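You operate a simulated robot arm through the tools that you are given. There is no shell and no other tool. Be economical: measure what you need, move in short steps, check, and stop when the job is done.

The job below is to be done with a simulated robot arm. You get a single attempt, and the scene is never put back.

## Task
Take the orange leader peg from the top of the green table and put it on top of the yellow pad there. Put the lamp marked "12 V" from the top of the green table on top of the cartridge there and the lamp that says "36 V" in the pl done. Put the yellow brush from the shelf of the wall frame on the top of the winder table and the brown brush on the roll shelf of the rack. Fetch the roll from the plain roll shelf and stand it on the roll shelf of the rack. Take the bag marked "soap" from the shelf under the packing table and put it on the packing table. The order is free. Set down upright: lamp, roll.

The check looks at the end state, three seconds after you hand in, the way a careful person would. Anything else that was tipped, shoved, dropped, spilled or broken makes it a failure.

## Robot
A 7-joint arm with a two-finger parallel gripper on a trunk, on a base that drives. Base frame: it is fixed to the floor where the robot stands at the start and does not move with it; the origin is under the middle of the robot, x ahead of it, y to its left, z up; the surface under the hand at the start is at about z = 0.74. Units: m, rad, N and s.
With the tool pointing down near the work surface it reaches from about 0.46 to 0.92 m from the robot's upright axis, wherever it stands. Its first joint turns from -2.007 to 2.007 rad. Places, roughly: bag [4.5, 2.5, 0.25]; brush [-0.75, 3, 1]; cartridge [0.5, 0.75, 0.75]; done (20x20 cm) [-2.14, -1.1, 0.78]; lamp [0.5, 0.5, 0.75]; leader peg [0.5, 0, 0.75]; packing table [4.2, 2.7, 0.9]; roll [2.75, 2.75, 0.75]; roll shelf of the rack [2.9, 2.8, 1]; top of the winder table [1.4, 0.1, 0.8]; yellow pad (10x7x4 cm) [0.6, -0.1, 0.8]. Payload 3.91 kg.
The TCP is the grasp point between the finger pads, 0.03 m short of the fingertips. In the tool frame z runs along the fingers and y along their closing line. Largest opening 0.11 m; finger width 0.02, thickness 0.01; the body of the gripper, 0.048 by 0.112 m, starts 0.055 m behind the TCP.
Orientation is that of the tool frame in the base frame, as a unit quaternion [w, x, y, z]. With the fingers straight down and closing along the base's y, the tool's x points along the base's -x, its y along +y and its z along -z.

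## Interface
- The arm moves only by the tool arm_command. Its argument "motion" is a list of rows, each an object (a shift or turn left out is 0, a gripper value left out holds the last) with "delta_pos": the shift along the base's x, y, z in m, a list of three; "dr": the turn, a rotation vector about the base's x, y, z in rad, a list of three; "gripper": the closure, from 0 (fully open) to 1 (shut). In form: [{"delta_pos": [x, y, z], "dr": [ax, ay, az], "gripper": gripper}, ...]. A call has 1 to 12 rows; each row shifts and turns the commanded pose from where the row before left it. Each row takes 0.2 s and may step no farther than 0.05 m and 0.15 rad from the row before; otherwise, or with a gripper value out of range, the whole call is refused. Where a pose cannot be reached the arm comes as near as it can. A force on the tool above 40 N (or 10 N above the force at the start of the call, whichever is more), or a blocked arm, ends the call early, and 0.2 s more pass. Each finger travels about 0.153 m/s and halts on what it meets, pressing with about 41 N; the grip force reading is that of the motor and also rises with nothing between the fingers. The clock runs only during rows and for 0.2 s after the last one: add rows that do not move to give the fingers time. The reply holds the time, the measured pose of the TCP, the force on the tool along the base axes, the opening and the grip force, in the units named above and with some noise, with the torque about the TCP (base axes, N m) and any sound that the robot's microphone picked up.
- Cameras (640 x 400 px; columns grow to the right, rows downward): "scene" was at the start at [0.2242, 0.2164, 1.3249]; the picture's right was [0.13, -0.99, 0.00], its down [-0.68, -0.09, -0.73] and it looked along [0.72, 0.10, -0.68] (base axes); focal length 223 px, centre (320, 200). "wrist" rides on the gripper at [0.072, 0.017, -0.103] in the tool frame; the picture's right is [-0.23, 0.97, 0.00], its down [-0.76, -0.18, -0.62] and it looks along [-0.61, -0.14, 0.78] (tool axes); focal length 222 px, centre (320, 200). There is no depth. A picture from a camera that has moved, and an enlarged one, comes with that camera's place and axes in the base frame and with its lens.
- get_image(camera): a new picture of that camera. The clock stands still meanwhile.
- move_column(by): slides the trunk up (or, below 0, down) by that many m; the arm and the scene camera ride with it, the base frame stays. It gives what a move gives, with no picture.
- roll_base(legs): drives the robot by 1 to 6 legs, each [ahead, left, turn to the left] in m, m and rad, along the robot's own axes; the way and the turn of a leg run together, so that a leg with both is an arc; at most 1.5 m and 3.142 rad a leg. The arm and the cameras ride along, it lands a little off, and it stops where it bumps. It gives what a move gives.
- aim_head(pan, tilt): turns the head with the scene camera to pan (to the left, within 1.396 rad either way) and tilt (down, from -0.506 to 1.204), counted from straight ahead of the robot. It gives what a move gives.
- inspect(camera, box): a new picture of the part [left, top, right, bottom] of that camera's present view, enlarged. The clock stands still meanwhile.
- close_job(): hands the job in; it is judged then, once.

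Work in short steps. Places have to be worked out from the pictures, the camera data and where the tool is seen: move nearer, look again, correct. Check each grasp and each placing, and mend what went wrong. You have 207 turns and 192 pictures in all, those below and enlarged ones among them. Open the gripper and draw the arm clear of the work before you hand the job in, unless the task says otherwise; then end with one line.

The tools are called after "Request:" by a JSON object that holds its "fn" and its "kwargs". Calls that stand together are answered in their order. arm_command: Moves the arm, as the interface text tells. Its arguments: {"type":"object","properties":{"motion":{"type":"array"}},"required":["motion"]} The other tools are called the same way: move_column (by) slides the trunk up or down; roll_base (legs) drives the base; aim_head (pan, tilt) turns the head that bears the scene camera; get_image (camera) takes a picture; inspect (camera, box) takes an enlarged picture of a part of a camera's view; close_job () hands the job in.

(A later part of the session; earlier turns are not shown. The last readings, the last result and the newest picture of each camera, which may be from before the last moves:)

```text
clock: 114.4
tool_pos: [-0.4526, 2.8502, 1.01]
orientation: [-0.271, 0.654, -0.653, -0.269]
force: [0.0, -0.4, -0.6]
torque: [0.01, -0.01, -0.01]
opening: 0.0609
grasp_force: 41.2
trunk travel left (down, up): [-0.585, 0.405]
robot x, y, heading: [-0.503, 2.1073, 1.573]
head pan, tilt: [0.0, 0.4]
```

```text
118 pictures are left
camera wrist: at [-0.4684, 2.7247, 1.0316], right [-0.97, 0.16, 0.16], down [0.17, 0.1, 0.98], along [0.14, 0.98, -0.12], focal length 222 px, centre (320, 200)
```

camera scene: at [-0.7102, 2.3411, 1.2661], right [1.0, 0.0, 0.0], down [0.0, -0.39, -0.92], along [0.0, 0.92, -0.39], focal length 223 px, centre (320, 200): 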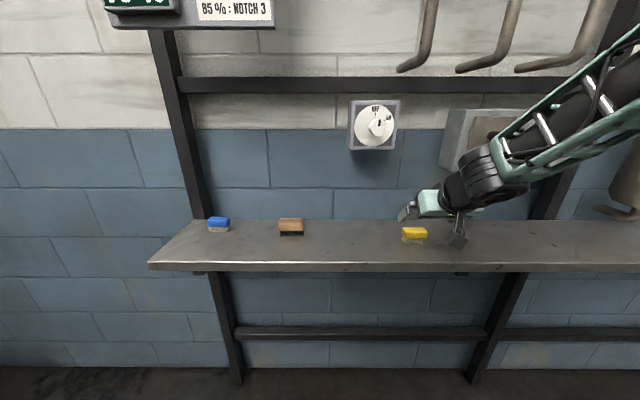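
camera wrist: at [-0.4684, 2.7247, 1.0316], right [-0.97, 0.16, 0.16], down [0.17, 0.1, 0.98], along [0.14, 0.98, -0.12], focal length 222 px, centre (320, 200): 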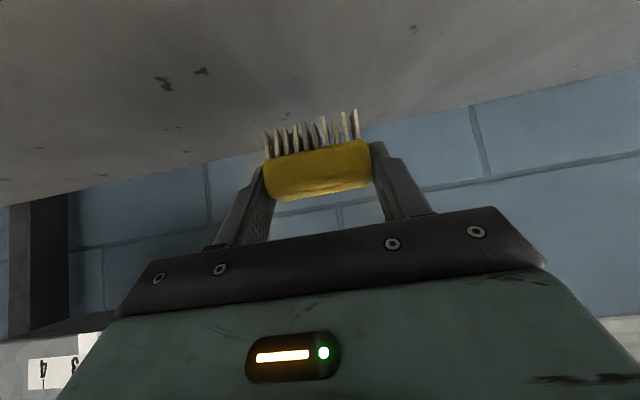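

The yellow brush is held (0.061). I lift, back off, and turn toward +x to view the way to the winder table.

Request:
{"fn": "arm_command", "kwargs": {"motion": [{"delta_pos": [0, -0.01, 0.04]}, {"delta_pos": [0, -0.01, 0.04]}]}}

Request:
{"fn": "roll_base", "kwargs": {"legs": [[-0.35, 0, 0], [0, 0, -1.57]]}}

Request:
{"fn": "aim_head", "kwargs": {"pan": -0.2, "tilt": 0.15}}

Request:
{"fn": "get_image", "kwargs": {"camera": "scene"}}

```text
clock: 115.0
tool_pos: [-0.4514, 2.8303, 1.0894]
orientation: [-0.271, 0.654, -0.653, -0.269]
force: [-0.4, -0.3, -1.0]
torque: [-0.01, 0.0, 0.03]
opening: 0.0613
grasp_force: 40.9
trunk travel left (down, up): [-0.585, 0.405]
robot x, y, heading: [-0.5065, 2.1054, 1.573]
head pan, tilt: [0.0, 0.4]
```

```text
clock: 121.0
tool_pos: [0.2208, 1.7138, 1.09]
orientation: [0.383, -0.008, 0.924, 0.001]
force: [-0.2, -0.2, -0.8]
torque: [0.02, 0.02, 0.0]
opening: 0.0611
grasp_force: 41.1
trunk travel left (down, up): [-0.585, 0.405]
robot x, y, heading: [-0.5043, 1.7566, 0.017]
head pan, tilt: [0.0, 0.4]
```

```text
clock: 121.8
tool_pos: [0.2201, 1.7132, 1.0892]
orientation: [0.383, -0.008, 0.924, 0.002]
force: [-0.8, 0.0, -1.7]
torque: [-0.02, -0.01, -0.01]
opening: 0.0612
grasp_force: 41.2
trunk travel left (down, up): [-0.585, 0.405]
robot x, y, heading: [-0.5048, 1.7568, 0.019]
head pan, tilt: [-0.201, 0.15]
```

```text
117 pictures are left
camera scene: at [-0.2747, 1.9463, 1.2893], right [-0.18, -0.98, 0.0], down [-0.15, 0.03, -0.99], along [0.97, -0.18, -0.15], focal length 223 px, centre (320, 200)
```

scene: 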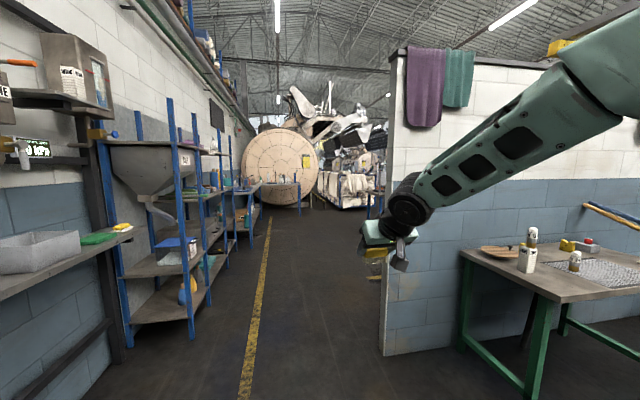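

The aisle past the partition end (y≈1.28) is clear. I drive ahead and look to the right behind the wall.

Request:
{"fn": "roll_base", "kwargs": {"legs": [[1.4, 0.05, 0]]}}

Request:
{"fn": "aim_head", "kwargs": {"pan": -1.2, "tilt": 0.3}}

Request:
{"fn": "get_image", "kwargs": {"camera": "scene"}}

Request:
{"fn": "aim_head", "kwargs": {"pan": 0.3, "tilt": 0.2}}

Request:
{"fn": "get_image", "kwargs": {"camera": "scene"}}

```text
clock: 128.8
tool_pos: [1.6128, 1.8021, 1.0884]
orientation: [0.382, -0.013, 0.924, 0.003]
force: [-0.6, 0.0, -0.8]
torque: [0.02, -0.01, 0.02]
opening: 0.0611
grasp_force: 40.9
trunk travel left (down, up): [-0.585, 0.405]
robot x, y, heading: [0.8842, 1.8383, 0.032]
head pan, tilt: [-0.201, 0.15]
```

```text
clock: 130.0
tool_pos: [1.612, 1.8028, 1.0891]
orientation: [0.383, -0.012, 0.924, 0.003]
force: [0.5, -0.5, -1.7]
torque: [-0.01, -0.02, -0.02]
opening: 0.0615
grasp_force: 41.1
trunk travel left (down, up): [-0.585, 0.405]
robot x, y, heading: [0.8874, 1.8366, 0.024]
head pan, tilt: [-1.201, 0.3]
```

```text
116 pictures are left
camera scene: at [1.06, 1.9604, 1.2754], right [-0.92, -0.39, 0.0], down [-0.11, 0.27, -0.96], along [0.37, -0.88, -0.3], focal length 223 px, centre (320, 200)
```

scene: 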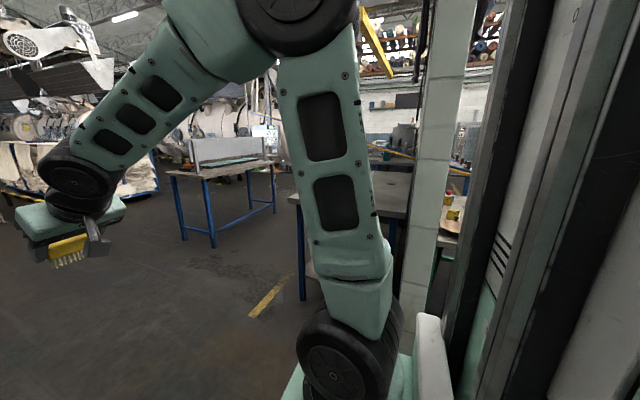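

```text
clock: 131.6
tool_pos: [1.6121, 1.8023, 1.0897]
orientation: [0.382, -0.012, 0.924, 0.003]
force: [-0.2, 0.6, -0.8]
torque: [0.01, 0.02, 0.0]
opening: 0.0614
grasp_force: 41.2
trunk travel left (down, up): [-0.585, 0.405]
robot x, y, heading: [0.8862, 1.8357, 0.026]
head pan, tilt: [0.3, 0.201]
```

```text
115 pictures are left
camera scene: at [1.112, 2.0764, 1.2847], right [0.32, -0.95, 0.0], down [-0.19, -0.06, -0.98], along [0.93, 0.32, -0.2], focal length 223 px, centre (320, 200)
```

scene: 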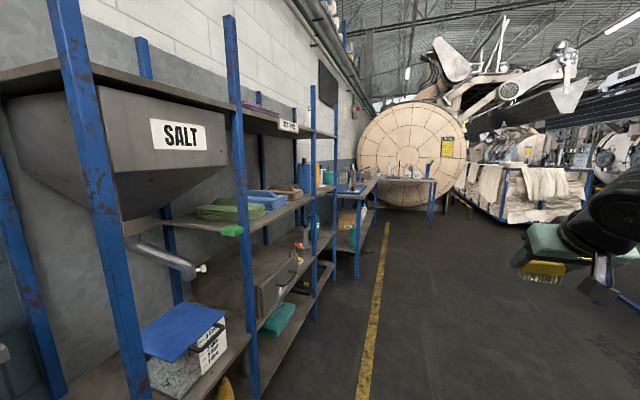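

A blue-legged table stands behind the partition. I move 0.6 m on, turn to face −y, and view it.

Request:
{"fn": "roll_base", "kwargs": {"legs": [[0.6, 0, 0], [0, 0, -1.59]]}}

Request:
{"fn": "aim_head", "kwargs": {"pan": 0.0, "tilt": 0.3}}

Request:
{"fn": "get_image", "kwargs": {"camera": "scene"}}

```text
clock: 138.9
tool_pos: [1.419, 1.1276, 1.0891]
orientation: [0.267, 0.659, 0.648, -0.274]
force: [-0.3, 0.1, -0.9]
torque: [0.03, -0.02, 0.0]
opening: 0.0612
grasp_force: 40.9
trunk travel left (down, up): [-0.585, 0.405]
robot x, y, heading: [1.4852, 1.8506, -1.589]
head pan, tilt: [0.3, 0.201]
```

```text
clock: 139.7
tool_pos: [1.4199, 1.1282, 1.0903]
orientation: [0.266, 0.659, 0.648, -0.274]
force: [-0.2, -0.6, -1.2]
torque: [-0.01, -0.01, -0.05]
opening: 0.0611
grasp_force: 40.6
trunk travel left (down, up): [-0.585, 0.405]
robot x, y, heading: [1.4863, 1.8491, -1.592]
head pan, tilt: [0.0, 0.3]
```

```text
114 pictures are left
camera scene: at [1.6879, 1.6125, 1.2754], right [-1.0, 0.02, 0.0], down [0.0, 0.3, -0.96], along [-0.02, -0.96, -0.3], focal length 223 px, centre (320, 200)
```

scene: 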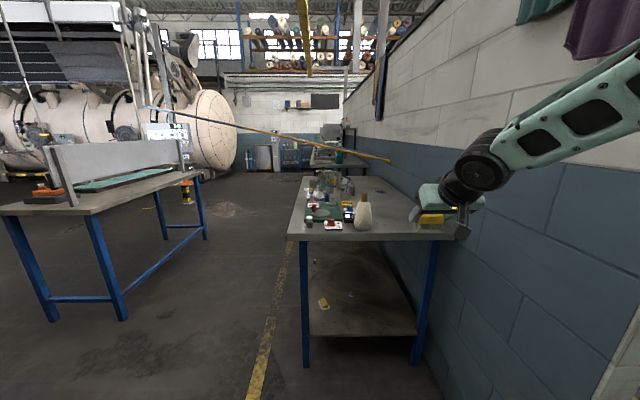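

That matches the winder table (x 1.12–1.80, y −0.7…0.68). I enlarge the table and the line passing over it.

Request:
{"fn": "inspect", "kwargs": {"camera": "scene", "box": [280, 150, 480, 260]}}

Request:
{"fn": "inspect", "kwargs": {"camera": "scene", "box": [130, 90, 420, 200]}}

```text
3.20 times, centred on (380, 205) of scene
camera zoom: at [1.6879, 1.6125, 1.2754], right [-1.0, 0.02, 0.0], down [0.0, 0.3, -0.96], along [-0.02, -0.96, -0.3], focal length 713 px, centre (128, 184)
```

zoom: 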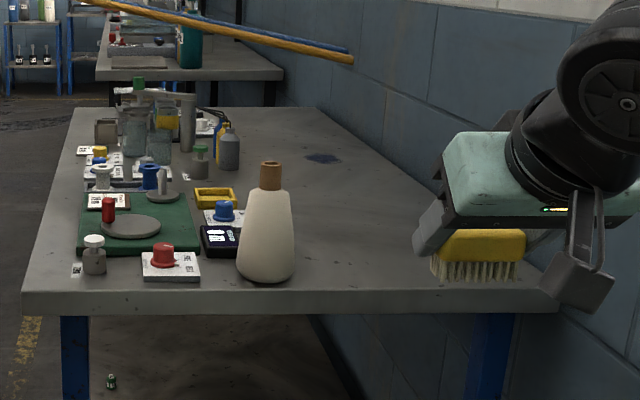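

```text
2.21 times, centred on (275, 145) of scene
camera zoom: at [1.6879, 1.6125, 1.2754], right [-1.0, 0.02, 0.0], down [0.0, 0.3, -0.96], along [-0.02, -0.96, -0.3], focal length 492 px, centre (419, 321)
```

zoom: 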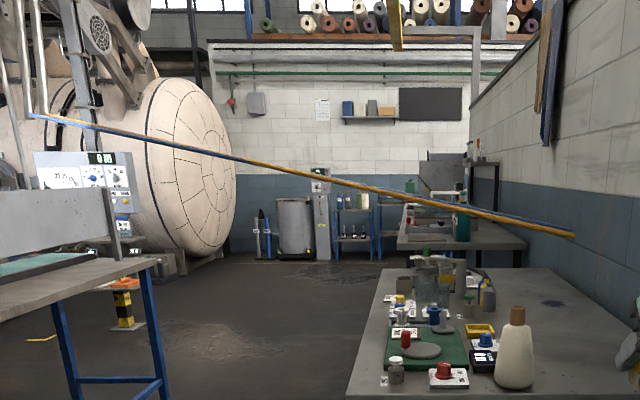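

I'll set the brush on the free strip at about (1.29, 0.48), beside the white bottle. I drive 0.66 m closer and shift the arm toward the wall side.

Request:
{"fn": "roll_base", "kwargs": {"legs": [[0.66, 0, 0.02]]}}

Request:
{"fn": "arm_command", "kwargs": {"motion": [{"delta_pos": [-0.04, 0, 0]}, {"delta_pos": [-0.04, 0, 0]}, {"delta_pos": [-0.03, 0, 0]}, {"delta_pos": [0, 0, -0.04]}, {"delta_pos": [0, 0, -0.04]}, {}]}}

Request:
{"fn": "aim_head", "kwargs": {"pan": -0.2, "tilt": 0.6}}

Request:
{"fn": "get_image", "kwargs": {"camera": "scene"}}

Request:
{"fn": "get_image", "kwargs": {"camera": "wrist"}}

```text
clock: 143.3
tool_pos: [1.4172, 0.48, 1.0891]
orientation: [0.268, 0.657, 0.65, -0.273]
force: [0.5, 0.4, -1.6]
torque: [0.0, 0.04, -0.01]
opening: 0.0611
grasp_force: 40.7
trunk travel left (down, up): [-0.585, 0.405]
robot x, y, heading: [1.4777, 1.1994, -1.58]
head pan, tilt: [0.0, 0.3]
```

```text
clock: 144.7
tool_pos: [1.3062, 0.4795, 1.0084]
orientation: [0.268, 0.657, 0.65, -0.274]
force: [0.3, 0.4, -1.0]
torque: [-0.02, -0.02, 0.03]
opening: 0.0612
grasp_force: 41.2
trunk travel left (down, up): [-0.585, 0.405]
robot x, y, heading: [1.4797, 1.2016, -1.584]
head pan, tilt: [0.0, 0.3]
```

```text
clock: 145.5
tool_pos: [1.3065, 0.4792, 1.0094]
orientation: [0.267, 0.656, 0.65, -0.273]
force: [0.7, 0.3, -1.0]
torque: [0.0, 0.0, 0.0]
opening: 0.0613
grasp_force: 40.9
trunk travel left (down, up): [-0.585, 0.405]
robot x, y, heading: [1.4796, 1.2019, -1.581]
head pan, tilt: [-0.201, 0.6]
```

```text
111 pictures are left
camera scene: at [1.6633, 0.9716, 1.248], right [-0.98, 0.21, 0.0], down [0.12, 0.55, -0.83], along [-0.17, -0.81, -0.56], focal length 223 px, centre (320, 200)
```

scene: 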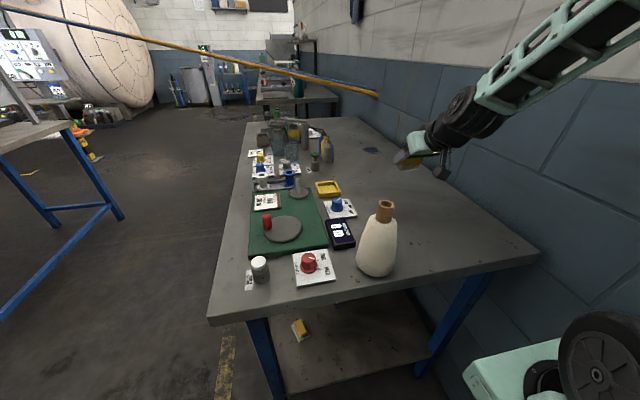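

```text
110 pictures are left
camera wrist: at [1.3264, 0.6013, 1.0314], right [0.97, -0.17, 0.16], down [-0.17, -0.1, 0.98], along [-0.15, -0.98, -0.12], focal length 222 px, centre (320, 200)
```

wrist: 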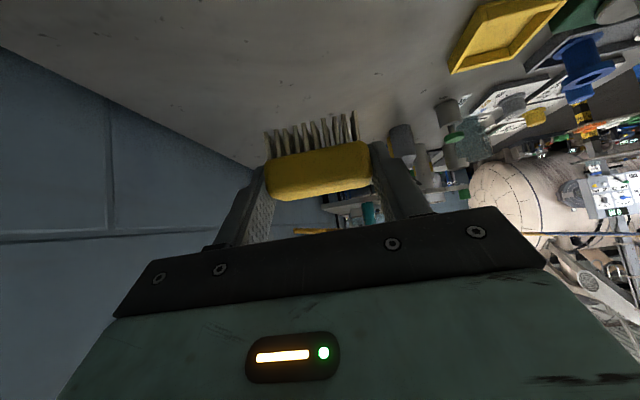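

Clear free surface below. I shift 2.5 cm more away from the bottle and descend.

Request:
{"fn": "arm_command", "kwargs": {"motion": [{"delta_pos": [-0.025, 0, -0.02]}, {"delta_pos": [0, 0, -0.04]}, {"delta_pos": [0, 0, -0.04]}, {"delta_pos": [0, 0, -0.03]}, {}]}}

Request:
{"fn": "get_image", "kwargs": {"camera": "wrist"}}

Request:
{"fn": "get_image", "kwargs": {"camera": "scene"}}

```text
clock: 146.7
tool_pos: [1.282, 0.4755, 0.8823]
orientation: [0.27, 0.655, 0.649, -0.278]
force: [-1.2, -5.3, 27.8]
torque: [-0.36, 0.04, 0.04]
opening: 0.0616
grasp_force: 40.8
trunk travel left (down, up): [-0.585, 0.405]
robot x, y, heading: [1.4769, 1.1999, -1.581]
head pan, tilt: [-0.201, 0.6]
```

```text
109 pictures are left
camera wrist: at [1.3014, 0.5978, 0.9022], right [0.97, -0.17, 0.16], down [-0.17, -0.09, 0.98], along [-0.15, -0.98, -0.11], focal length 222 px, centre (320, 200)
```

wrist: 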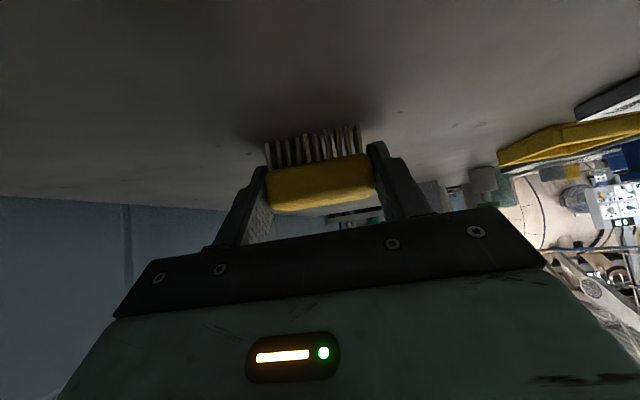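

```text
108 pictures are left
camera scene: at [1.6635, 0.9724, 1.2484], right [-0.98, 0.21, 0.0], down [0.12, 0.55, -0.83], along [-0.17, -0.81, -0.56], focal length 223 px, centre (320, 200)
```

scene: 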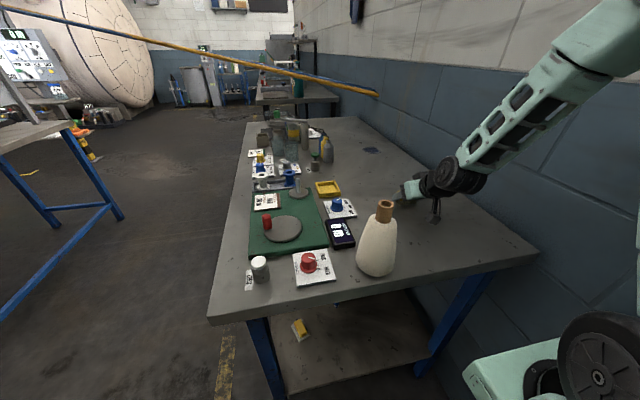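

Contact at 28 N: the table is at z≈0.846. I ease off 2 mm, open, and withdraw along the tool axis.

Request:
{"fn": "arm_command", "kwargs": {"motion": [{"delta_pos": [0, 0, 0.006]}, {"gripper": 0.35}, {"gripper": 0.2}, {"gripper": 0.1}, {}, {"delta_pos": [0, 0.02, 0.025]}, {"delta_pos": [0, 0.025, 0.03]}, {"delta_pos": [0, 0.02, 0.04]}, {"delta_pos": [0, 0, 0.045]}, {"delta_pos": [0, 0, 0.045]}]}}

Request:
{"fn": "get_image", "kwargs": {"camera": "wrist"}}

Request:
{"fn": "inspect", "kwargs": {"camera": "scene", "box": [330, 150, 490, 250]}}

```text
clock: 149.1
tool_pos: [1.3099, 0.5398, 1.0628]
orientation: [0.271, 0.639, 0.672, -0.256]
force: [-0.5, -0.1, -0.4]
torque: [0.01, 0.02, -0.01]
opening: 0.0993
grasp_force: 0.0
trunk travel left (down, up): [-0.585, 0.405]
robot x, y, heading: [1.4775, 1.2001, -1.578]
head pan, tilt: [-0.201, 0.6]
stopped in row 10: the arm was blocked; the commanded pose is now the measured one
```

```text
107 pictures are left
camera wrist: at [1.3214, 0.6619, 1.0877], right [0.98, -0.11, 0.16], down [-0.17, -0.13, 0.98], along [-0.09, -0.99, -0.14], focal length 222 px, centre (320, 200)
```

wrist: 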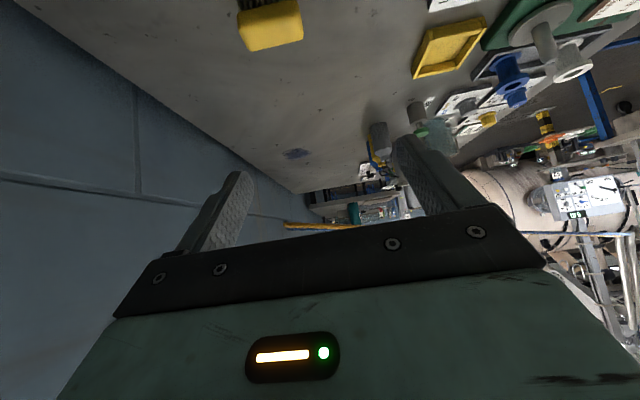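

```text
4.00 times, centred on (410, 200) of scene
camera zoom: at [1.6635, 0.9718, 1.2479], right [-0.98, 0.21, 0.0], down [0.12, 0.55, -0.83], along [-0.17, -0.81, -0.56], focal length 892 px, centre (-40, 200)
```

zoom: 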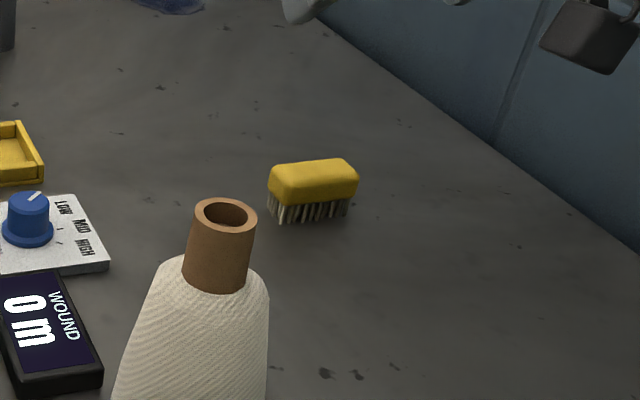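

The brush is on the winder table. The arm got blocked, probably near the wall, so I move it away from the wall first and check.

Request:
{"fn": "arm_command", "kwargs": {"motion": [{"delta_pos": [0.035, 0, 0]}, {"delta_pos": [0.035, 0, 0]}, {"delta_pos": [0.035, 0, 0]}, {"delta_pos": [0.03, 0, 0]}]}}

Request:
{"fn": "aim_head", "kwargs": {"pan": -0.4, "tilt": 0.2}}

Request:
{"fn": "get_image", "kwargs": {"camera": "scene"}}

```text
clock: 150.1
tool_pos: [1.4463, 0.5402, 1.0628]
orientation: [0.271, 0.639, 0.672, -0.256]
force: [0.2, 0.6, -0.2]
torque: [0.0, -0.01, 0.03]
opening: 0.0989
grasp_force: 0.1
trunk travel left (down, up): [-0.585, 0.405]
robot x, y, heading: [1.4779, 1.2028, -1.582]
head pan, tilt: [-0.201, 0.6]
```

```text
clock: 151.0
tool_pos: [1.4456, 0.5396, 1.0649]
orientation: [0.271, 0.639, 0.672, -0.256]
force: [0.5, -1.3, 0.3]
torque: [0.01, 0.02, -0.01]
opening: 0.099
grasp_force: 0.0
trunk travel left (down, up): [-0.585, 0.405]
robot x, y, heading: [1.4809, 1.2033, -1.578]
head pan, tilt: [-0.4, 0.201]
```

```text
105 pictures are left
camera scene: at [1.6449, 0.9727, 1.2846], right [-0.92, 0.4, 0.0], down [0.08, 0.18, -0.98], along [-0.39, -0.9, -0.2], focal length 223 px, centre (320, 200)
```

scene: 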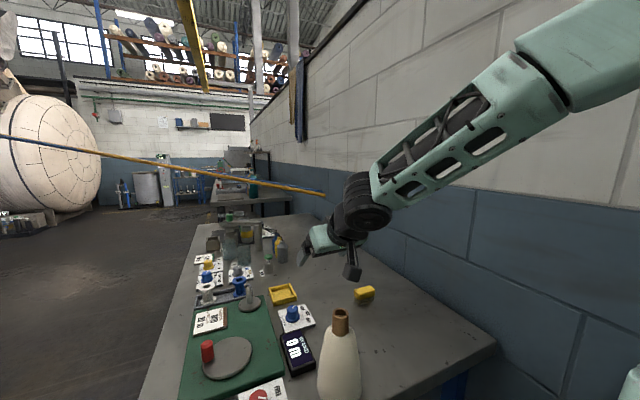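

The bottle is close under the wrist, so I raise the trunk 0.12 m and then back out.

Request:
{"fn": "move_column", "kwargs": {"by": 0.12}}

Request:
{"fn": "roll_base", "kwargs": {"legs": [[-0.65, 0, 0]]}}

Request:
{"fn": "aim_head", "kwargs": {"pan": 0.0, "tilt": 0.3}}

Request:
{"fn": "get_image", "kwargs": {"camera": "scene"}}

```text
clock: 152.5
tool_pos: [1.4458, 0.5397, 1.1835]
orientation: [0.271, 0.64, 0.672, -0.256]
force: [0.4, -0.9, -0.8]
torque: [0.0, -0.02, 0.0]
opening: 0.0988
grasp_force: 0.2
trunk travel left (down, up): [-0.705, 0.285]
robot x, y, heading: [1.4784, 1.2052, -1.58]
head pan, tilt: [-0.4, 0.201]
```

```text
clock: 156.1
tool_pos: [1.4556, 1.1875, 1.1828]
orientation: [0.272, 0.636, 0.675, -0.254]
force: [0.5, -1.0, -0.7]
torque: [-0.01, 0.01, 0.0]
opening: 0.0991
grasp_force: 0.0
trunk travel left (down, up): [-0.705, 0.285]
robot x, y, heading: [1.4778, 1.8511, -1.571]
head pan, tilt: [-0.4, 0.201]
```

```text
clock: 157.0
tool_pos: [1.4558, 1.187, 1.1847]
orientation: [0.272, 0.636, 0.676, -0.254]
force: [-0.6, -0.3, -0.3]
torque: [0.0, -0.01, 0.04]
opening: 0.0988
grasp_force: 0.0
trunk travel left (down, up): [-0.705, 0.285]
robot x, y, heading: [1.4794, 1.8492, -1.566]
head pan, tilt: [0.0, 0.3]
```

```text
104 pictures are left
camera scene: at [1.686, 1.6154, 1.3954], right [-1.0, 0.0, 0.0], down [0.0, 0.3, -0.96], along [0.0, -0.96, -0.3], focal length 223 px, centre (320, 200)
```

scene: 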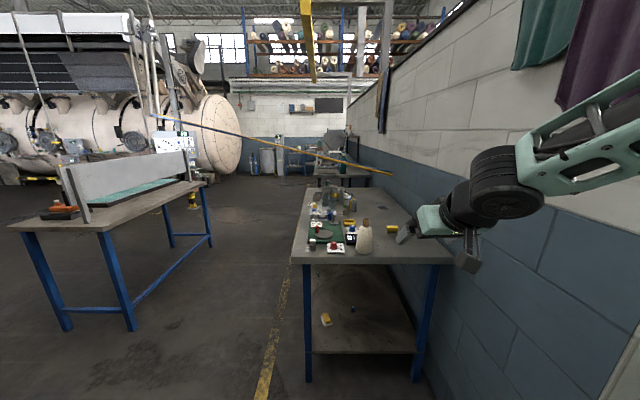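

Next, the roll and the bag. I turn to face +x and look along the racks on the left.

Request:
{"fn": "roll_base", "kwargs": {"legs": [[0, 0, 1.6], [0.5, 0, 0]]}}

Request:
{"fn": "aim_head", "kwargs": {"pan": 0.6, "tilt": 0.25}}

Request:
{"fn": "get_image", "kwargs": {"camera": "scene"}}

Request:
{"fn": "aim_head", "kwargs": {"pan": 0.1, "tilt": 0.25}}

Request:
{"fn": "get_image", "kwargs": {"camera": "scene"}}

```text
clock: 163.8
tool_pos: [2.6351, 1.863, 1.1849]
orientation: [0.373, -0.043, 0.927, 0.019]
force: [0.1, 0.5, -0.6]
torque: [0.0, 0.01, 0.01]
opening: 0.0991
grasp_force: 0.1
trunk travel left (down, up): [-0.705, 0.285]
robot x, y, heading: [1.9703, 1.8677, 0.036]
head pan, tilt: [0.0, 0.3]
```

```text
clock: 164.8
tool_pos: [2.6343, 1.8644, 1.1842]
orientation: [0.373, -0.044, 0.927, 0.02]
force: [-1.4, 0.3, -0.3]
torque: [0.01, -0.02, -0.01]
opening: 0.0992
grasp_force: 0.0
trunk travel left (down, up): [-0.705, 0.285]
robot x, y, heading: [1.9754, 1.8651, 0.037]
head pan, tilt: [0.6, 0.25]
```

```text
103 pictures are left
camera scene: at [2.1832, 2.1323, 1.4001], right [0.59, -0.81, 0.0], down [-0.2, -0.15, -0.97], along [0.78, 0.57, -0.25], focal length 223 px, centre (320, 200)
```

scene: 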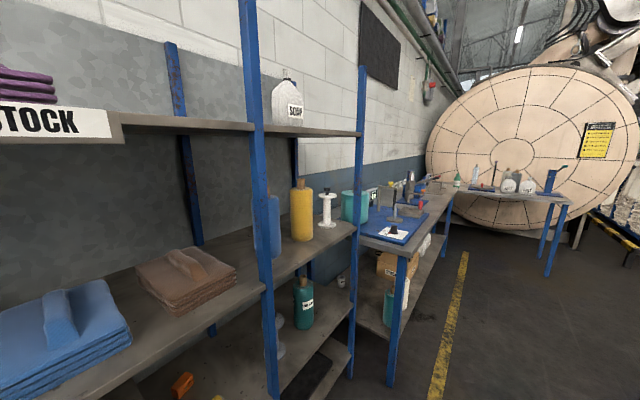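

```text
clock: 165.7
tool_pos: [2.635, 1.8641, 1.184]
orientation: [0.373, -0.043, 0.927, 0.019]
force: [1.0, 0.4, 0.3]
torque: [-0.01, 0.0, -0.05]
opening: 0.0989
grasp_force: 0.0
trunk travel left (down, up): [-0.705, 0.285]
robot x, y, heading: [1.978, 1.8677, 0.037]
head pan, tilt: [0.099, 0.25]
```

```text
102 pictures are left
camera scene: at [2.2004, 2.0895, 1.4001], right [0.13, -0.99, 0.0], down [-0.24, -0.03, -0.97], along [0.96, 0.13, -0.25], focal length 223 px, centre (320, 200)
```

scene: 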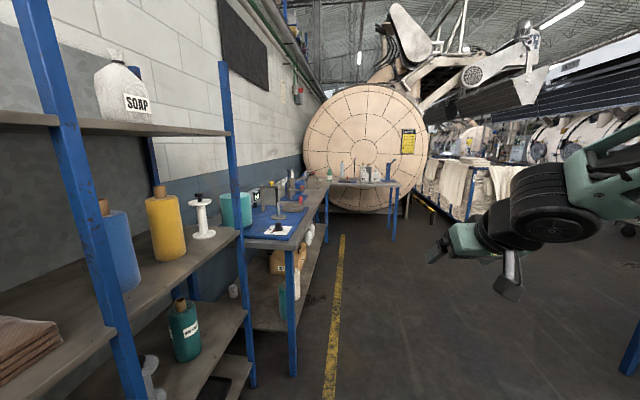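

The rack has rolls on a middle shelf (z≈0.96) and a labelled roll on the shelf below. I drive on and face the rack.

Request:
{"fn": "roll_base", "kwargs": {"legs": [[0.85, -0.15, 0], [0, 0, 1.53]]}}

Request:
{"fn": "aim_head", "kwargs": {"pan": 0.0, "tilt": 0.45}}

Request:
{"fn": "get_image", "kwargs": {"camera": "scene"}}

```text
clock: 174.0
tool_pos: [2.8541, 2.4144, 1.1835]
orientation: [-0.255, 0.675, -0.637, -0.272]
force: [0.3, 1.0, -0.6]
torque: [0.0, 0.04, 0.01]
opening: 0.0991
grasp_force: 0.0
trunk travel left (down, up): [-0.705, 0.285]
robot x, y, heading: [2.8237, 1.7515, 1.565]
head pan, tilt: [0.099, 0.25]
```

```text
clock: 174.7
tool_pos: [2.8539, 2.414, 1.1834]
orientation: [-0.256, 0.674, -0.637, -0.272]
force: [-0.2, -0.4, -0.1]
torque: [0.04, 0.0, 0.03]
opening: 0.099
grasp_force: 0.0
trunk travel left (down, up): [-0.705, 0.285]
robot x, y, heading: [2.8285, 1.7507, 1.569]
head pan, tilt: [0.0, 0.45]
```

```text
101 pictures are left
camera scene: at [2.6209, 1.9868, 1.3815], right [1.0, 0.0, 0.0], down [0.0, -0.43, -0.9], along [0.0, 0.9, -0.43], focal length 223 px, centre (320, 200)
```

scene: 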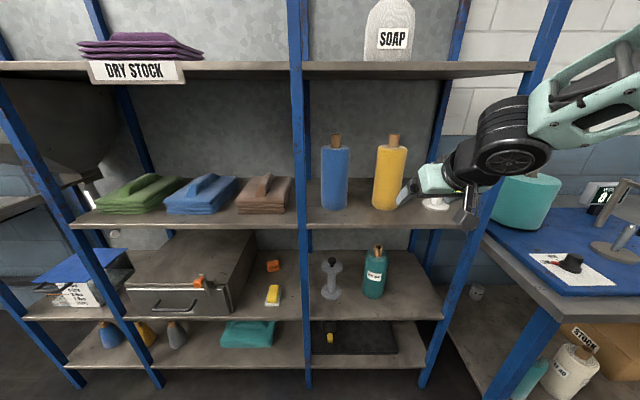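

Request:
{"fn": "inspect", "kwargs": {"camera": "scene", "box": [300, 220, 460, 360]}}

Request:
{"fn": "inspect", "kwargs": {"camera": "scene", "box": [300, 120, 480, 240]}}

```text
2.86 times, centred on (380, 290) of scene
camera zoom: at [2.6209, 1.9868, 1.3815], right [1.0, 0.0, 0.0], down [0.0, -0.43, -0.9], along [0.0, 0.9, -0.43], focal length 637 px, centre (149, -57)
```

zoom: 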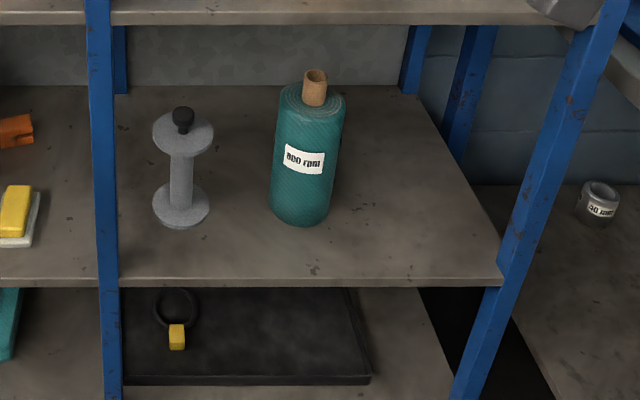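

```text
3.33 times, centred on (390, 180) of scene
camera zoom: at [2.6209, 1.9868, 1.3815], right [1.0, 0.0, 0.0], down [0.0, -0.43, -0.9], along [0.0, 0.9, -0.43], focal length 743 px, centre (87, 267)
```

zoom: 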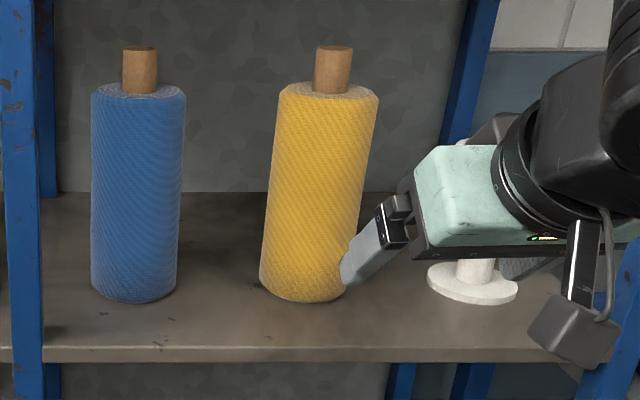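

The teal roll (≈0.11 m across, too wide to grip) stands on the lower shelf (z≈0.49) at about (2.88, 2.78); I must grip it by its wooden core (z 0.72–0.77) under the shelf above. I straighten the yaw, tilt the tool to 65°, and lower the trunk in front of the rack.

Request:
{"fn": "arm_command", "kwargs": {"motion": [{"dr": [0, 0, -0.056], "gripper": 0.2}, {"dr": [0.117, 0, 0]}, {"dr": [0.117, 0, 0]}, {"dr": [0.116, 0, 0]}, {"delta_pos": [0.02, 0, 0]}, {}]}}

Request:
{"fn": "move_column", "kwargs": {"by": -0.38}}

Request:
{"fn": "get_image", "kwargs": {"camera": "wrist"}}

Request:
{"fn": "get_image", "kwargs": {"camera": "scene"}}

```text
clock: 176.1
tool_pos: [2.8741, 2.4139, 1.1851]
orientation: [-0.373, 0.6, -0.6, -0.375]
force: [-0.5, -0.1, -0.5]
torque: [-0.01, -0.03, -0.01]
opening: 0.088
grasp_force: 0.0
trunk travel left (down, up): [-0.705, 0.285]
robot x, y, heading: [2.8243, 1.7518, 1.569]
head pan, tilt: [0.0, 0.45]
```

```text
clock: 179.8
tool_pos: [2.8738, 2.4136, 0.8049]
orientation: [-0.372, 0.601, -0.6, -0.375]
force: [0.0, 0.1, -0.6]
torque: [0.05, 0.0, -0.02]
opening: 0.0879
grasp_force: 0.0
trunk travel left (down, up): [-0.325, 0.665]
robot x, y, heading: [2.8267, 1.7549, 1.562]
head pan, tilt: [0.0, 0.45]
```

```text
98 pictures are left
camera wrist: at [2.8572, 2.2875, 0.7852], right [-0.97, 0.1, 0.21], down [0.18, -0.22, 0.96], along [0.14, 0.97, 0.2], focal length 222 px, centre (320, 200)
```

wrist: 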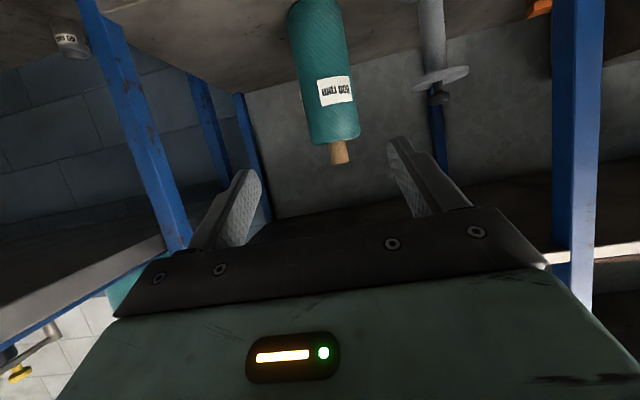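

```text
97 pictures are left
camera scene: at [2.6209, 1.9868, 1.0015], right [1.0, 0.0, 0.0], down [0.0, -0.44, -0.9], along [0.0, 0.9, -0.44], focal length 223 px, centre (320, 200)
```

scene: 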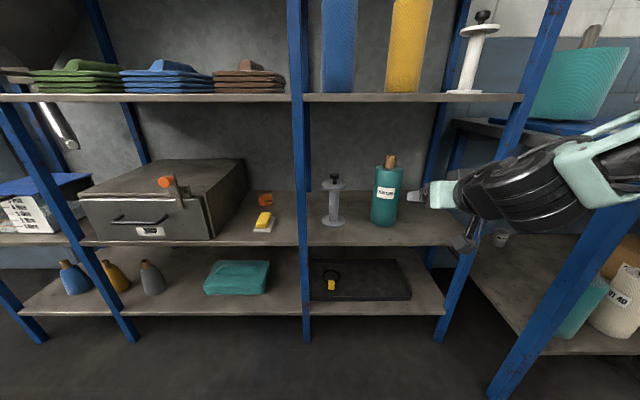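

Request:
{"fn": "inspect", "kwargs": {"camera": "scene", "box": [320, 140, 440, 260]}}

Request:
{"fn": "inspect", "kwargs": {"camera": "wrist", "box": [260, 0, 420, 180]}}

```text
3.33 times, centred on (380, 200) of scene
camera zoom: at [2.6209, 1.9868, 1.0015], right [1.0, 0.0, 0.0], down [0.0, -0.44, -0.9], along [0.0, 0.9, -0.44], focal length 743 px, centre (120, 200)
```

zoom: 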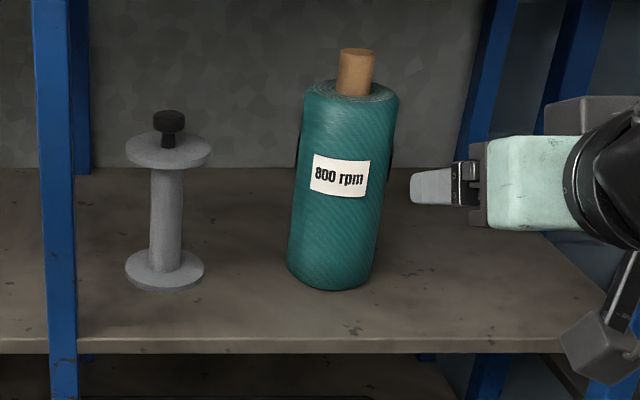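

```text
2.22 times, centred on (340, 90) of wrist
camera zoom: at [2.8572, 2.2875, 0.7852], right [-0.97, 0.1, 0.21], down [0.18, -0.22, 0.96], along [0.14, 0.97, 0.2], focal length 494 px, centre (276, 444)
```

zoom: 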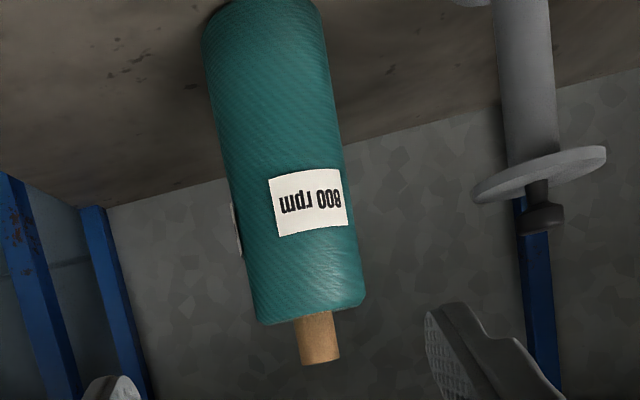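

Refined: core top at (2.867, 2.744, 0.808), core ≈4 cm tall above the roll body (0.77); lower shelf z≈0.54, roll shelf z≈0.99. I flatten the tool to about 10° below horizontal and drive 0.2 m forward, stopping short of the core.

Request:
{"fn": "arm_command", "kwargs": {"motion": [{"dr": [0.13, 0, 0]}, {"dr": [0.13, 0, 0]}, {"delta_pos": [-0.007, 0, -0.012]}, {}]}}

Request:
{"fn": "roll_base", "kwargs": {"legs": [[0.2, 0, 0.005]]}}

Request:
{"fn": "get_image", "kwargs": {"camera": "wrist"}}

Request:
{"fn": "get_image", "kwargs": {"camera": "scene"}}

```text
clock: 180.8
tool_pos: [2.8621, 2.4277, 0.7972]
orientation: [-0.448, 0.547, -0.546, -0.45]
force: [-0.4, -0.3, -0.2]
torque: [0.04, 0.0, -0.01]
opening: 0.088
grasp_force: 0.0
out of reach, approached as far as the arm can: row 2
trunk travel left (down, up): [-0.325, 0.665]
robot x, y, heading: [2.826, 1.7456, 1.567]
head pan, tilt: [0.0, 0.45]
```

```text
clock: 182.4
tool_pos: [2.8608, 2.6296, 0.7968]
orientation: [-0.446, 0.548, -0.546, -0.45]
force: [-0.4, 0.8, 0.6]
torque: [0.02, 0.0, 0.0]
opening: 0.0877
grasp_force: 0.0
trunk travel left (down, up): [-0.325, 0.665]
robot x, y, heading: [2.8242, 1.9567, 1.57]
head pan, tilt: [0.0, 0.45]
```

```text
94 pictures are left
camera wrist: at [2.8444, 2.5123, 0.7464], right [-0.97, 0.04, 0.22], down [0.18, -0.46, 0.87], along [0.14, 0.89, 0.44], focal length 222 px, centre (320, 200)
```

wrist: 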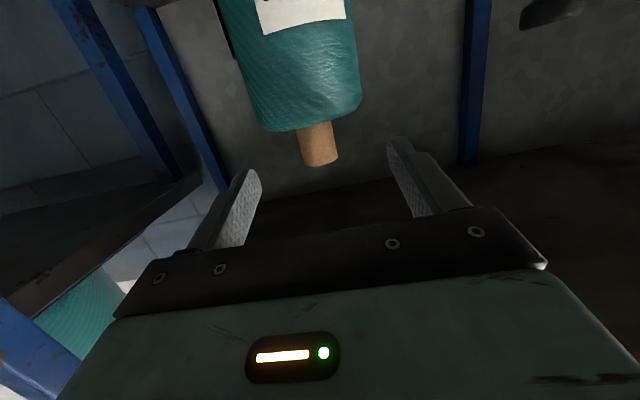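

```text
93 pictures are left
camera scene: at [2.6203, 2.1884, 1.0015], right [1.0, 0.0, 0.0], down [0.0, -0.44, -0.9], along [0.0, 0.9, -0.44], focal length 223 px, centre (320, 200)
```

scene: 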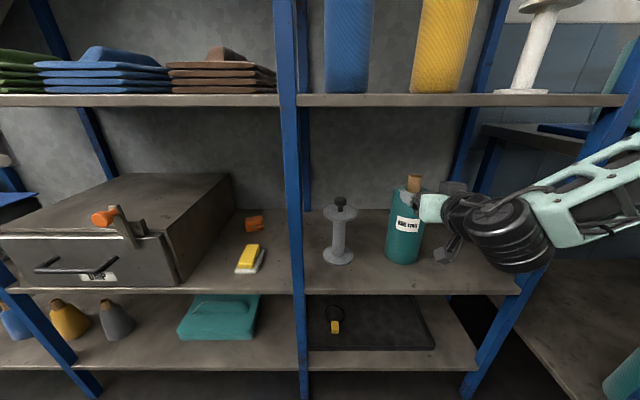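

The core is at (2.868, ~2.735). I advance with fingers astride it at z≈0.791.

Request:
{"fn": "arm_command", "kwargs": {"motion": [{"delta_pos": [0.003, 0.03, -0.002]}, {"delta_pos": [0.003, 0.03, -0.002]}, {"delta_pos": [0.001, 0.025, -0.002]}, {"delta_pos": [0, 0.02, 0]}, {}]}}

Request:
{"fn": "get_image", "kwargs": {"camera": "wrist"}}

Request:
{"fn": "inspect", "kwargs": {"camera": "scene", "box": [360, 150, 480, 270]}}

```text
clock: 183.6
tool_pos: [2.8669, 2.7352, 0.7919]
orientation: [-0.446, 0.548, -0.546, -0.449]
force: [0.1, -0.1, -0.1]
torque: [0.02, -0.01, -0.01]
opening: 0.0882
grasp_force: 0.0
trunk travel left (down, up): [-0.325, 0.665]
robot x, y, heading: [2.8257, 1.9534, 1.574]
head pan, tilt: [0.0, 0.45]
```

```text
92 pictures are left
camera wrist: at [2.852, 2.6168, 0.7404], right [-0.97, 0.04, 0.22], down [0.18, -0.46, 0.87], along [0.14, 0.89, 0.44], focal length 222 px, centre (320, 200)
```

wrist: 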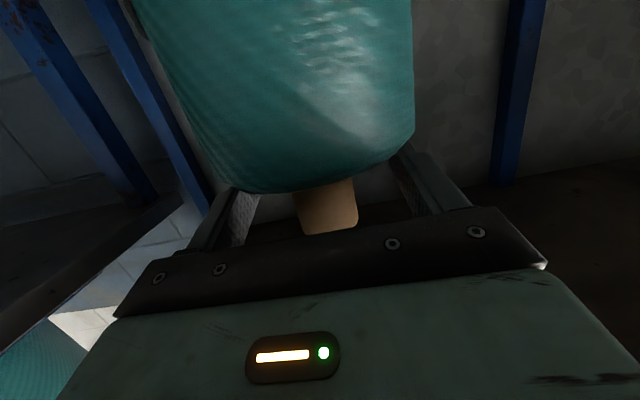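

```text
3.33 times, centred on (420, 210) of scene
camera zoom: at [2.6203, 2.1884, 1.0015], right [1.0, 0.0, 0.0], down [0.0, -0.44, -0.9], along [0.0, 0.9, -0.44], focal length 743 px, centre (-13, 167)
```

zoom: 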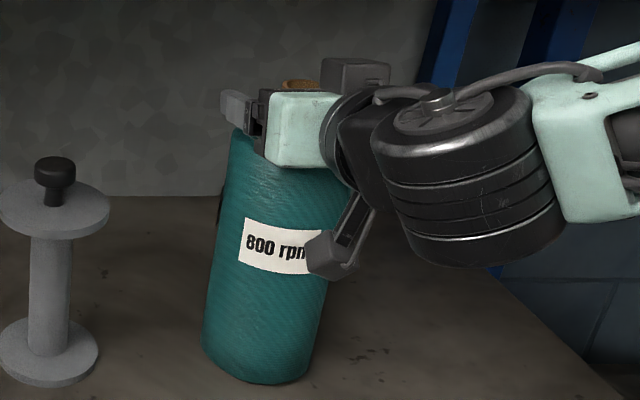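

The core sits between the pads. I close.

Request:
{"fn": "arm_command", "kwargs": {"motion": [{"gripper": 0.45}, {"gripper": 0.65}, {"gripper": 1}, {}, {}]}}

Request:
{"fn": "get_image", "kwargs": {"camera": "wrist"}}

```text
clock: 184.8
tool_pos: [2.8682, 2.7339, 0.7914]
orientation: [-0.446, 0.549, -0.544, -0.451]
force: [-0.7, -0.9, -0.3]
torque: [-0.07, 0.05, 0.03]
opening: 0.0326
grasp_force: 40.6
trunk travel left (down, up): [-0.325, 0.665]
robot x, y, heading: [2.8237, 1.9596, 1.567]
head pan, tilt: [0.0, 0.45]
```

```text
90 pictures are left
camera wrist: at [2.8521, 2.6165, 0.7403], right [-0.97, 0.04, 0.22], down [0.18, -0.46, 0.87], along [0.14, 0.89, 0.44], focal length 222 px, centre (320, 200)
```

wrist: 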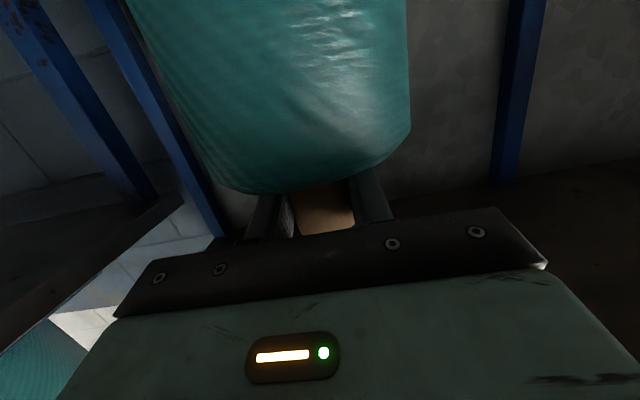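

Gripped at 0.033. I lift 2.5 cm and read the load.

Request:
{"fn": "arm_command", "kwargs": {"motion": [{"delta_pos": [0, 0, 0.008]}, {"delta_pos": [0, 0, 0.008]}, {"delta_pos": [0, 0, 0.01]}, {}]}}

Request:
{"fn": "inspect", "kwargs": {"camera": "scene", "box": [340, 150, 480, 290]}}

```text
clock: 185.8
tool_pos: [2.8686, 2.7358, 0.8153]
orientation: [-0.447, 0.548, -0.546, -0.45]
force: [-0.6, -0.7, -4.7]
torque: [0.05, 0.01, 0.04]
opening: 0.0327
grasp_force: 41.2
trunk travel left (down, up): [-0.325, 0.665]
robot x, y, heading: [2.825, 1.9543, 1.57]
head pan, tilt: [0.0, 0.45]
```

```text
2.86 times, centred on (410, 220) of scene
camera zoom: at [2.6203, 2.1886, 1.0014], right [1.0, 0.0, 0.0], down [0.0, -0.44, -0.9], along [0.0, 0.9, -0.44], focal length 637 px, centre (63, 143)
```

zoom: 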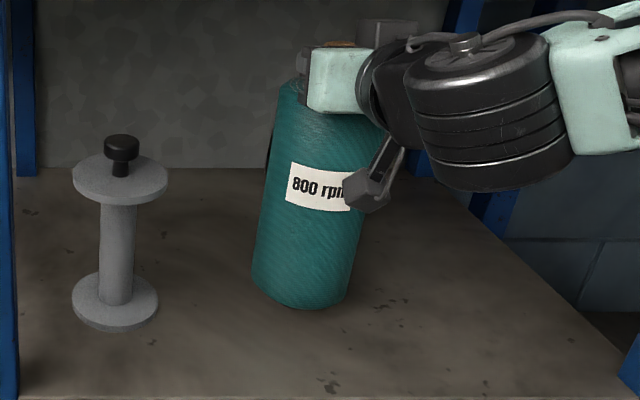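

Lifted (≈4.7 N). I back straight out of the rack and raise the trunk to roll-shelf height.

Request:
{"fn": "roll_base", "kwargs": {"legs": [[-0.38, 0, 0]]}}

Request:
{"fn": "move_column", "kwargs": {"by": 0.4}}

Request:
{"fn": "move_column", "kwargs": {"by": 0.07}}

Request:
{"fn": "get_image", "kwargs": {"camera": "scene"}}

Request:
{"fn": "get_image", "kwargs": {"camera": "wrist"}}

```text
clock: 188.2
tool_pos: [2.8668, 2.3546, 0.8171]
orientation: [-0.447, 0.548, -0.545, -0.45]
force: [-0.6, 0.0, -5.5]
torque: [0.05, -0.03, -0.03]
opening: 0.0325
grasp_force: 41.0
trunk travel left (down, up): [-0.325, 0.665]
robot x, y, heading: [2.8285, 1.572, 1.574]
head pan, tilt: [0.0, 0.45]
```

```text
clock: 192.0
tool_pos: [2.8668, 2.354, 1.2161]
orientation: [-0.446, 0.548, -0.546, -0.45]
force: [-0.2, 1.0, -5.9]
torque: [-0.01, -0.02, -0.05]
opening: 0.0326
grasp_force: 41.1
trunk travel left (down, up): [-0.725, 0.265]
robot x, y, heading: [2.8266, 1.5744, 1.571]
head pan, tilt: [0.0, 0.45]
```

```text
clock: 193.1
tool_pos: [2.8662, 2.3547, 1.2868]
orientation: [-0.446, 0.549, -0.545, -0.451]
force: [0.3, 0.1, -4.9]
torque: [0.02, -0.02, -0.01]
opening: 0.0325
grasp_force: 40.7
trunk travel left (down, up): [-0.795, 0.195]
robot x, y, heading: [2.8285, 1.5714, 1.573]
head pan, tilt: [0.0, 0.45]
```

```text
88 pictures are left
camera scene: at [2.6204, 1.8081, 1.4714], right [1.0, 0.0, 0.0], down [0.0, -0.44, -0.9], along [0.0, 0.9, -0.44], focal length 223 px, centre (320, 200)
```

scene: 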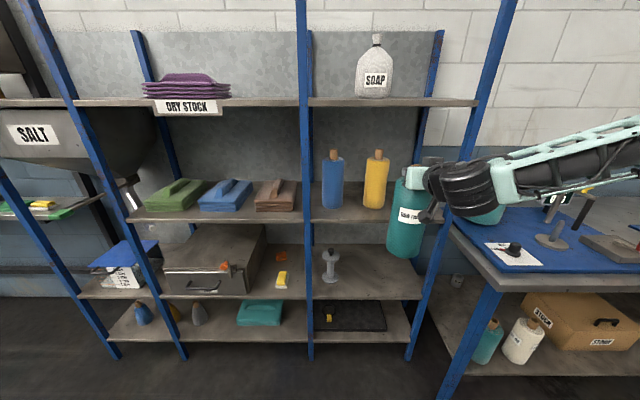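

```text
87 pictures are left
camera wrist: at [2.8517, 2.2364, 1.2357], right [-0.97, 0.04, 0.22], down [0.18, -0.46, 0.87], along [0.14, 0.89, 0.44], focal length 222 px, centre (320, 200)
```

wrist: 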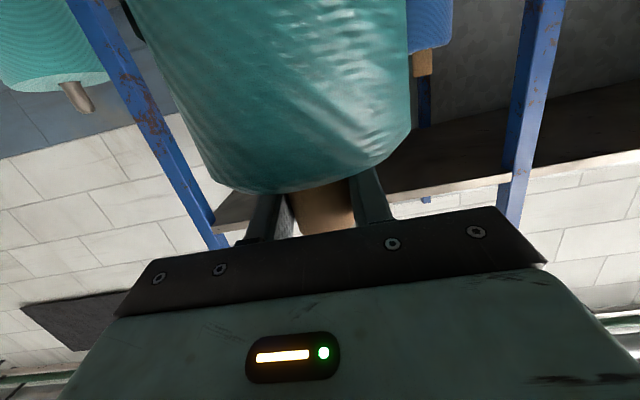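

Request:
{"fn": "inspect", "kwargs": {"camera": "scene", "box": [295, 130, 455, 270]}}

```text
2.86 times, centred on (375, 200) of scene
camera zoom: at [2.6204, 1.8081, 1.4714], right [1.0, 0.0, 0.0], down [0.0, -0.44, -0.9], along [0.0, 0.9, -0.44], focal length 637 px, centre (163, 200)
```

zoom: 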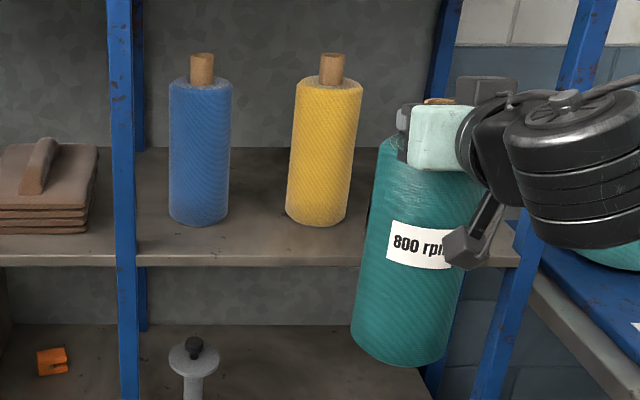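

Blue roll ≈(2.680, 2.749), yellow ≈(2.875, 2.747), shelf front edge y≈2.622. The free spot is staggered in front between them: (2.778, 2.683). I align in x, then drive forward part way.

Request:
{"fn": "arm_command", "kwargs": {"motion": [{"delta_pos": [-0.03, 0, 0.005]}, {"delta_pos": [-0.03, 0, 0.005]}, {"delta_pos": [-0.028, 0, 0]}, {}]}}

Request:
{"fn": "roll_base", "kwargs": {"legs": [[0.22, 0, 0]]}}

Request:
{"fn": "inspect", "kwargs": {"camera": "scene", "box": [280, 120, 480, 290]}}

Request:
{"fn": "get_image", "kwargs": {"camera": "wrist"}}

```text
clock: 194.1
tool_pos: [2.7791, 2.3543, 1.2954]
orientation: [-0.446, 0.548, -0.546, -0.449]
force: [0.2, 0.2, -4.4]
torque: [0.03, 0.01, 0.0]
opening: 0.0326
grasp_force: 41.4
trunk travel left (down, up): [-0.795, 0.195]
robot x, y, heading: [2.8232, 1.5735, 1.576]
head pan, tilt: [0.0, 0.45]
```

```text
clock: 195.8
tool_pos: [2.781, 2.5756, 1.2974]
orientation: [-0.446, 0.548, -0.546, -0.45]
force: [0.0, -0.3, -3.9]
torque: [0.02, 0.01, -0.01]
opening: 0.0329
grasp_force: 40.9
trunk travel left (down, up): [-0.795, 0.195]
robot x, y, heading: [2.8279, 1.7922, 1.571]
head pan, tilt: [0.0, 0.45]
```

```text
2.35 times, centred on (380, 205) of scene
camera zoom: at [2.6211, 2.0293, 1.4714], right [1.0, 0.0, 0.0], down [0.0, -0.44, -0.9], along [0.0, 0.9, -0.44], focal length 524 px, centre (179, 188)
```

zoom: 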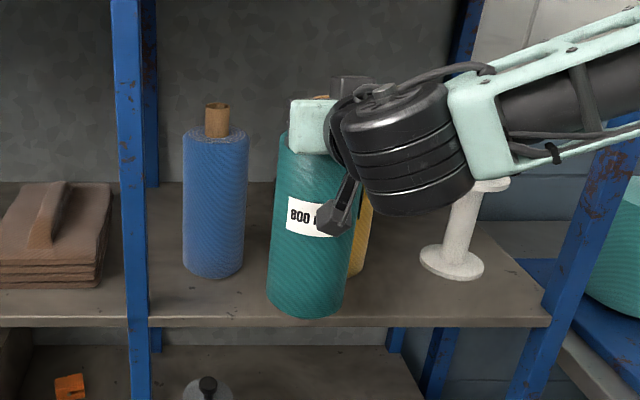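

```text
84 pictures are left
camera wrist: at [2.7657, 2.4569, 1.2459], right [-0.97, 0.04, 0.22], down [0.18, -0.46, 0.87], along [0.14, 0.89, 0.44], focal length 222 px, centre (320, 200)
```

wrist: 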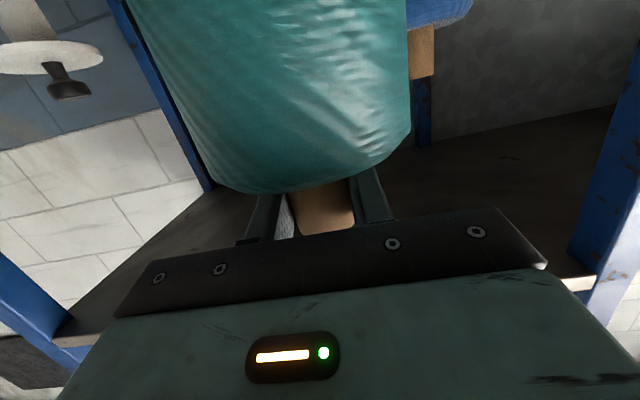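

Consistent. I advance the roll to (2.775, 2.678) with the bottom about 4 cm above the shelf.

Request:
{"fn": "arm_command", "kwargs": {"motion": [{"delta_pos": [-0.003, 0.03, 0]}, {"delta_pos": [-0.002, 0.03, 0]}, {"delta_pos": [0, 0.025, 0]}, {"delta_pos": [0, 0.015, 0]}, {"delta_pos": [0, 0, -0.015]}, {}]}}

Request:
{"fn": "inspect", "kwargs": {"camera": "scene", "box": [300, 150, 440, 270]}}

Request:
{"fn": "get_image", "kwargs": {"camera": "wrist"}}

```text
clock: 197.2
tool_pos: [2.7771, 2.6761, 1.2828]
orientation: [-0.447, 0.548, -0.546, -0.45]
force: [0.2, -0.2, -4.9]
torque: [0.0, 0.01, -0.01]
opening: 0.0323
grasp_force: 41.1
trunk travel left (down, up): [-0.795, 0.195]
robot x, y, heading: [2.8218, 1.7916, 1.568]
head pan, tilt: [0.0, 0.45]
```

```text
3.33 times, centred on (370, 210) of scene
camera zoom: at [2.6211, 2.0294, 1.4714], right [1.0, 0.0, 0.0], down [0.0, -0.44, -0.9], along [0.0, 0.9, -0.44], focal length 743 px, centre (153, 167)
```

zoom: 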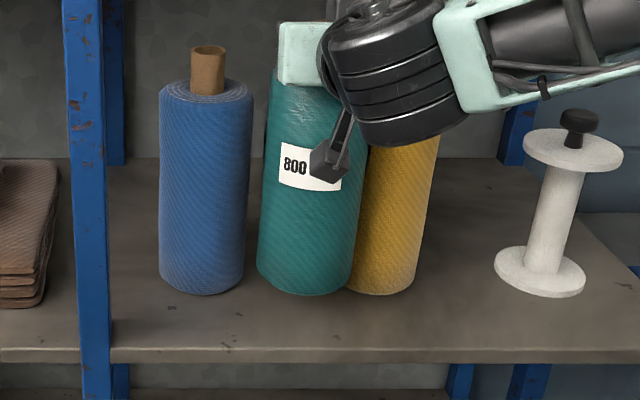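

```text
82 pictures are left
camera wrist: at [2.761, 2.5583, 1.2317], right [-0.97, 0.04, 0.22], down [0.18, -0.46, 0.87], along [0.14, 0.89, 0.44], focal length 222 px, centre (320, 200)
```

wrist: 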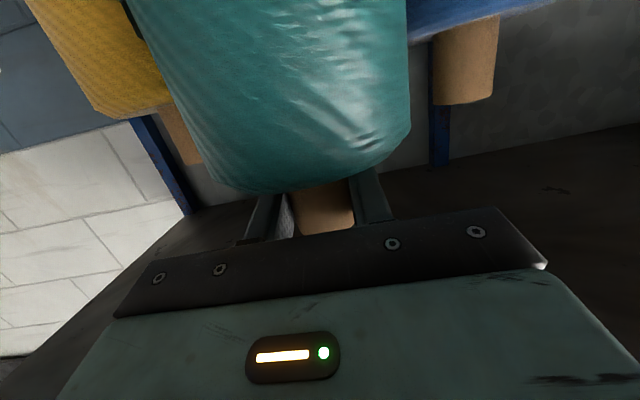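

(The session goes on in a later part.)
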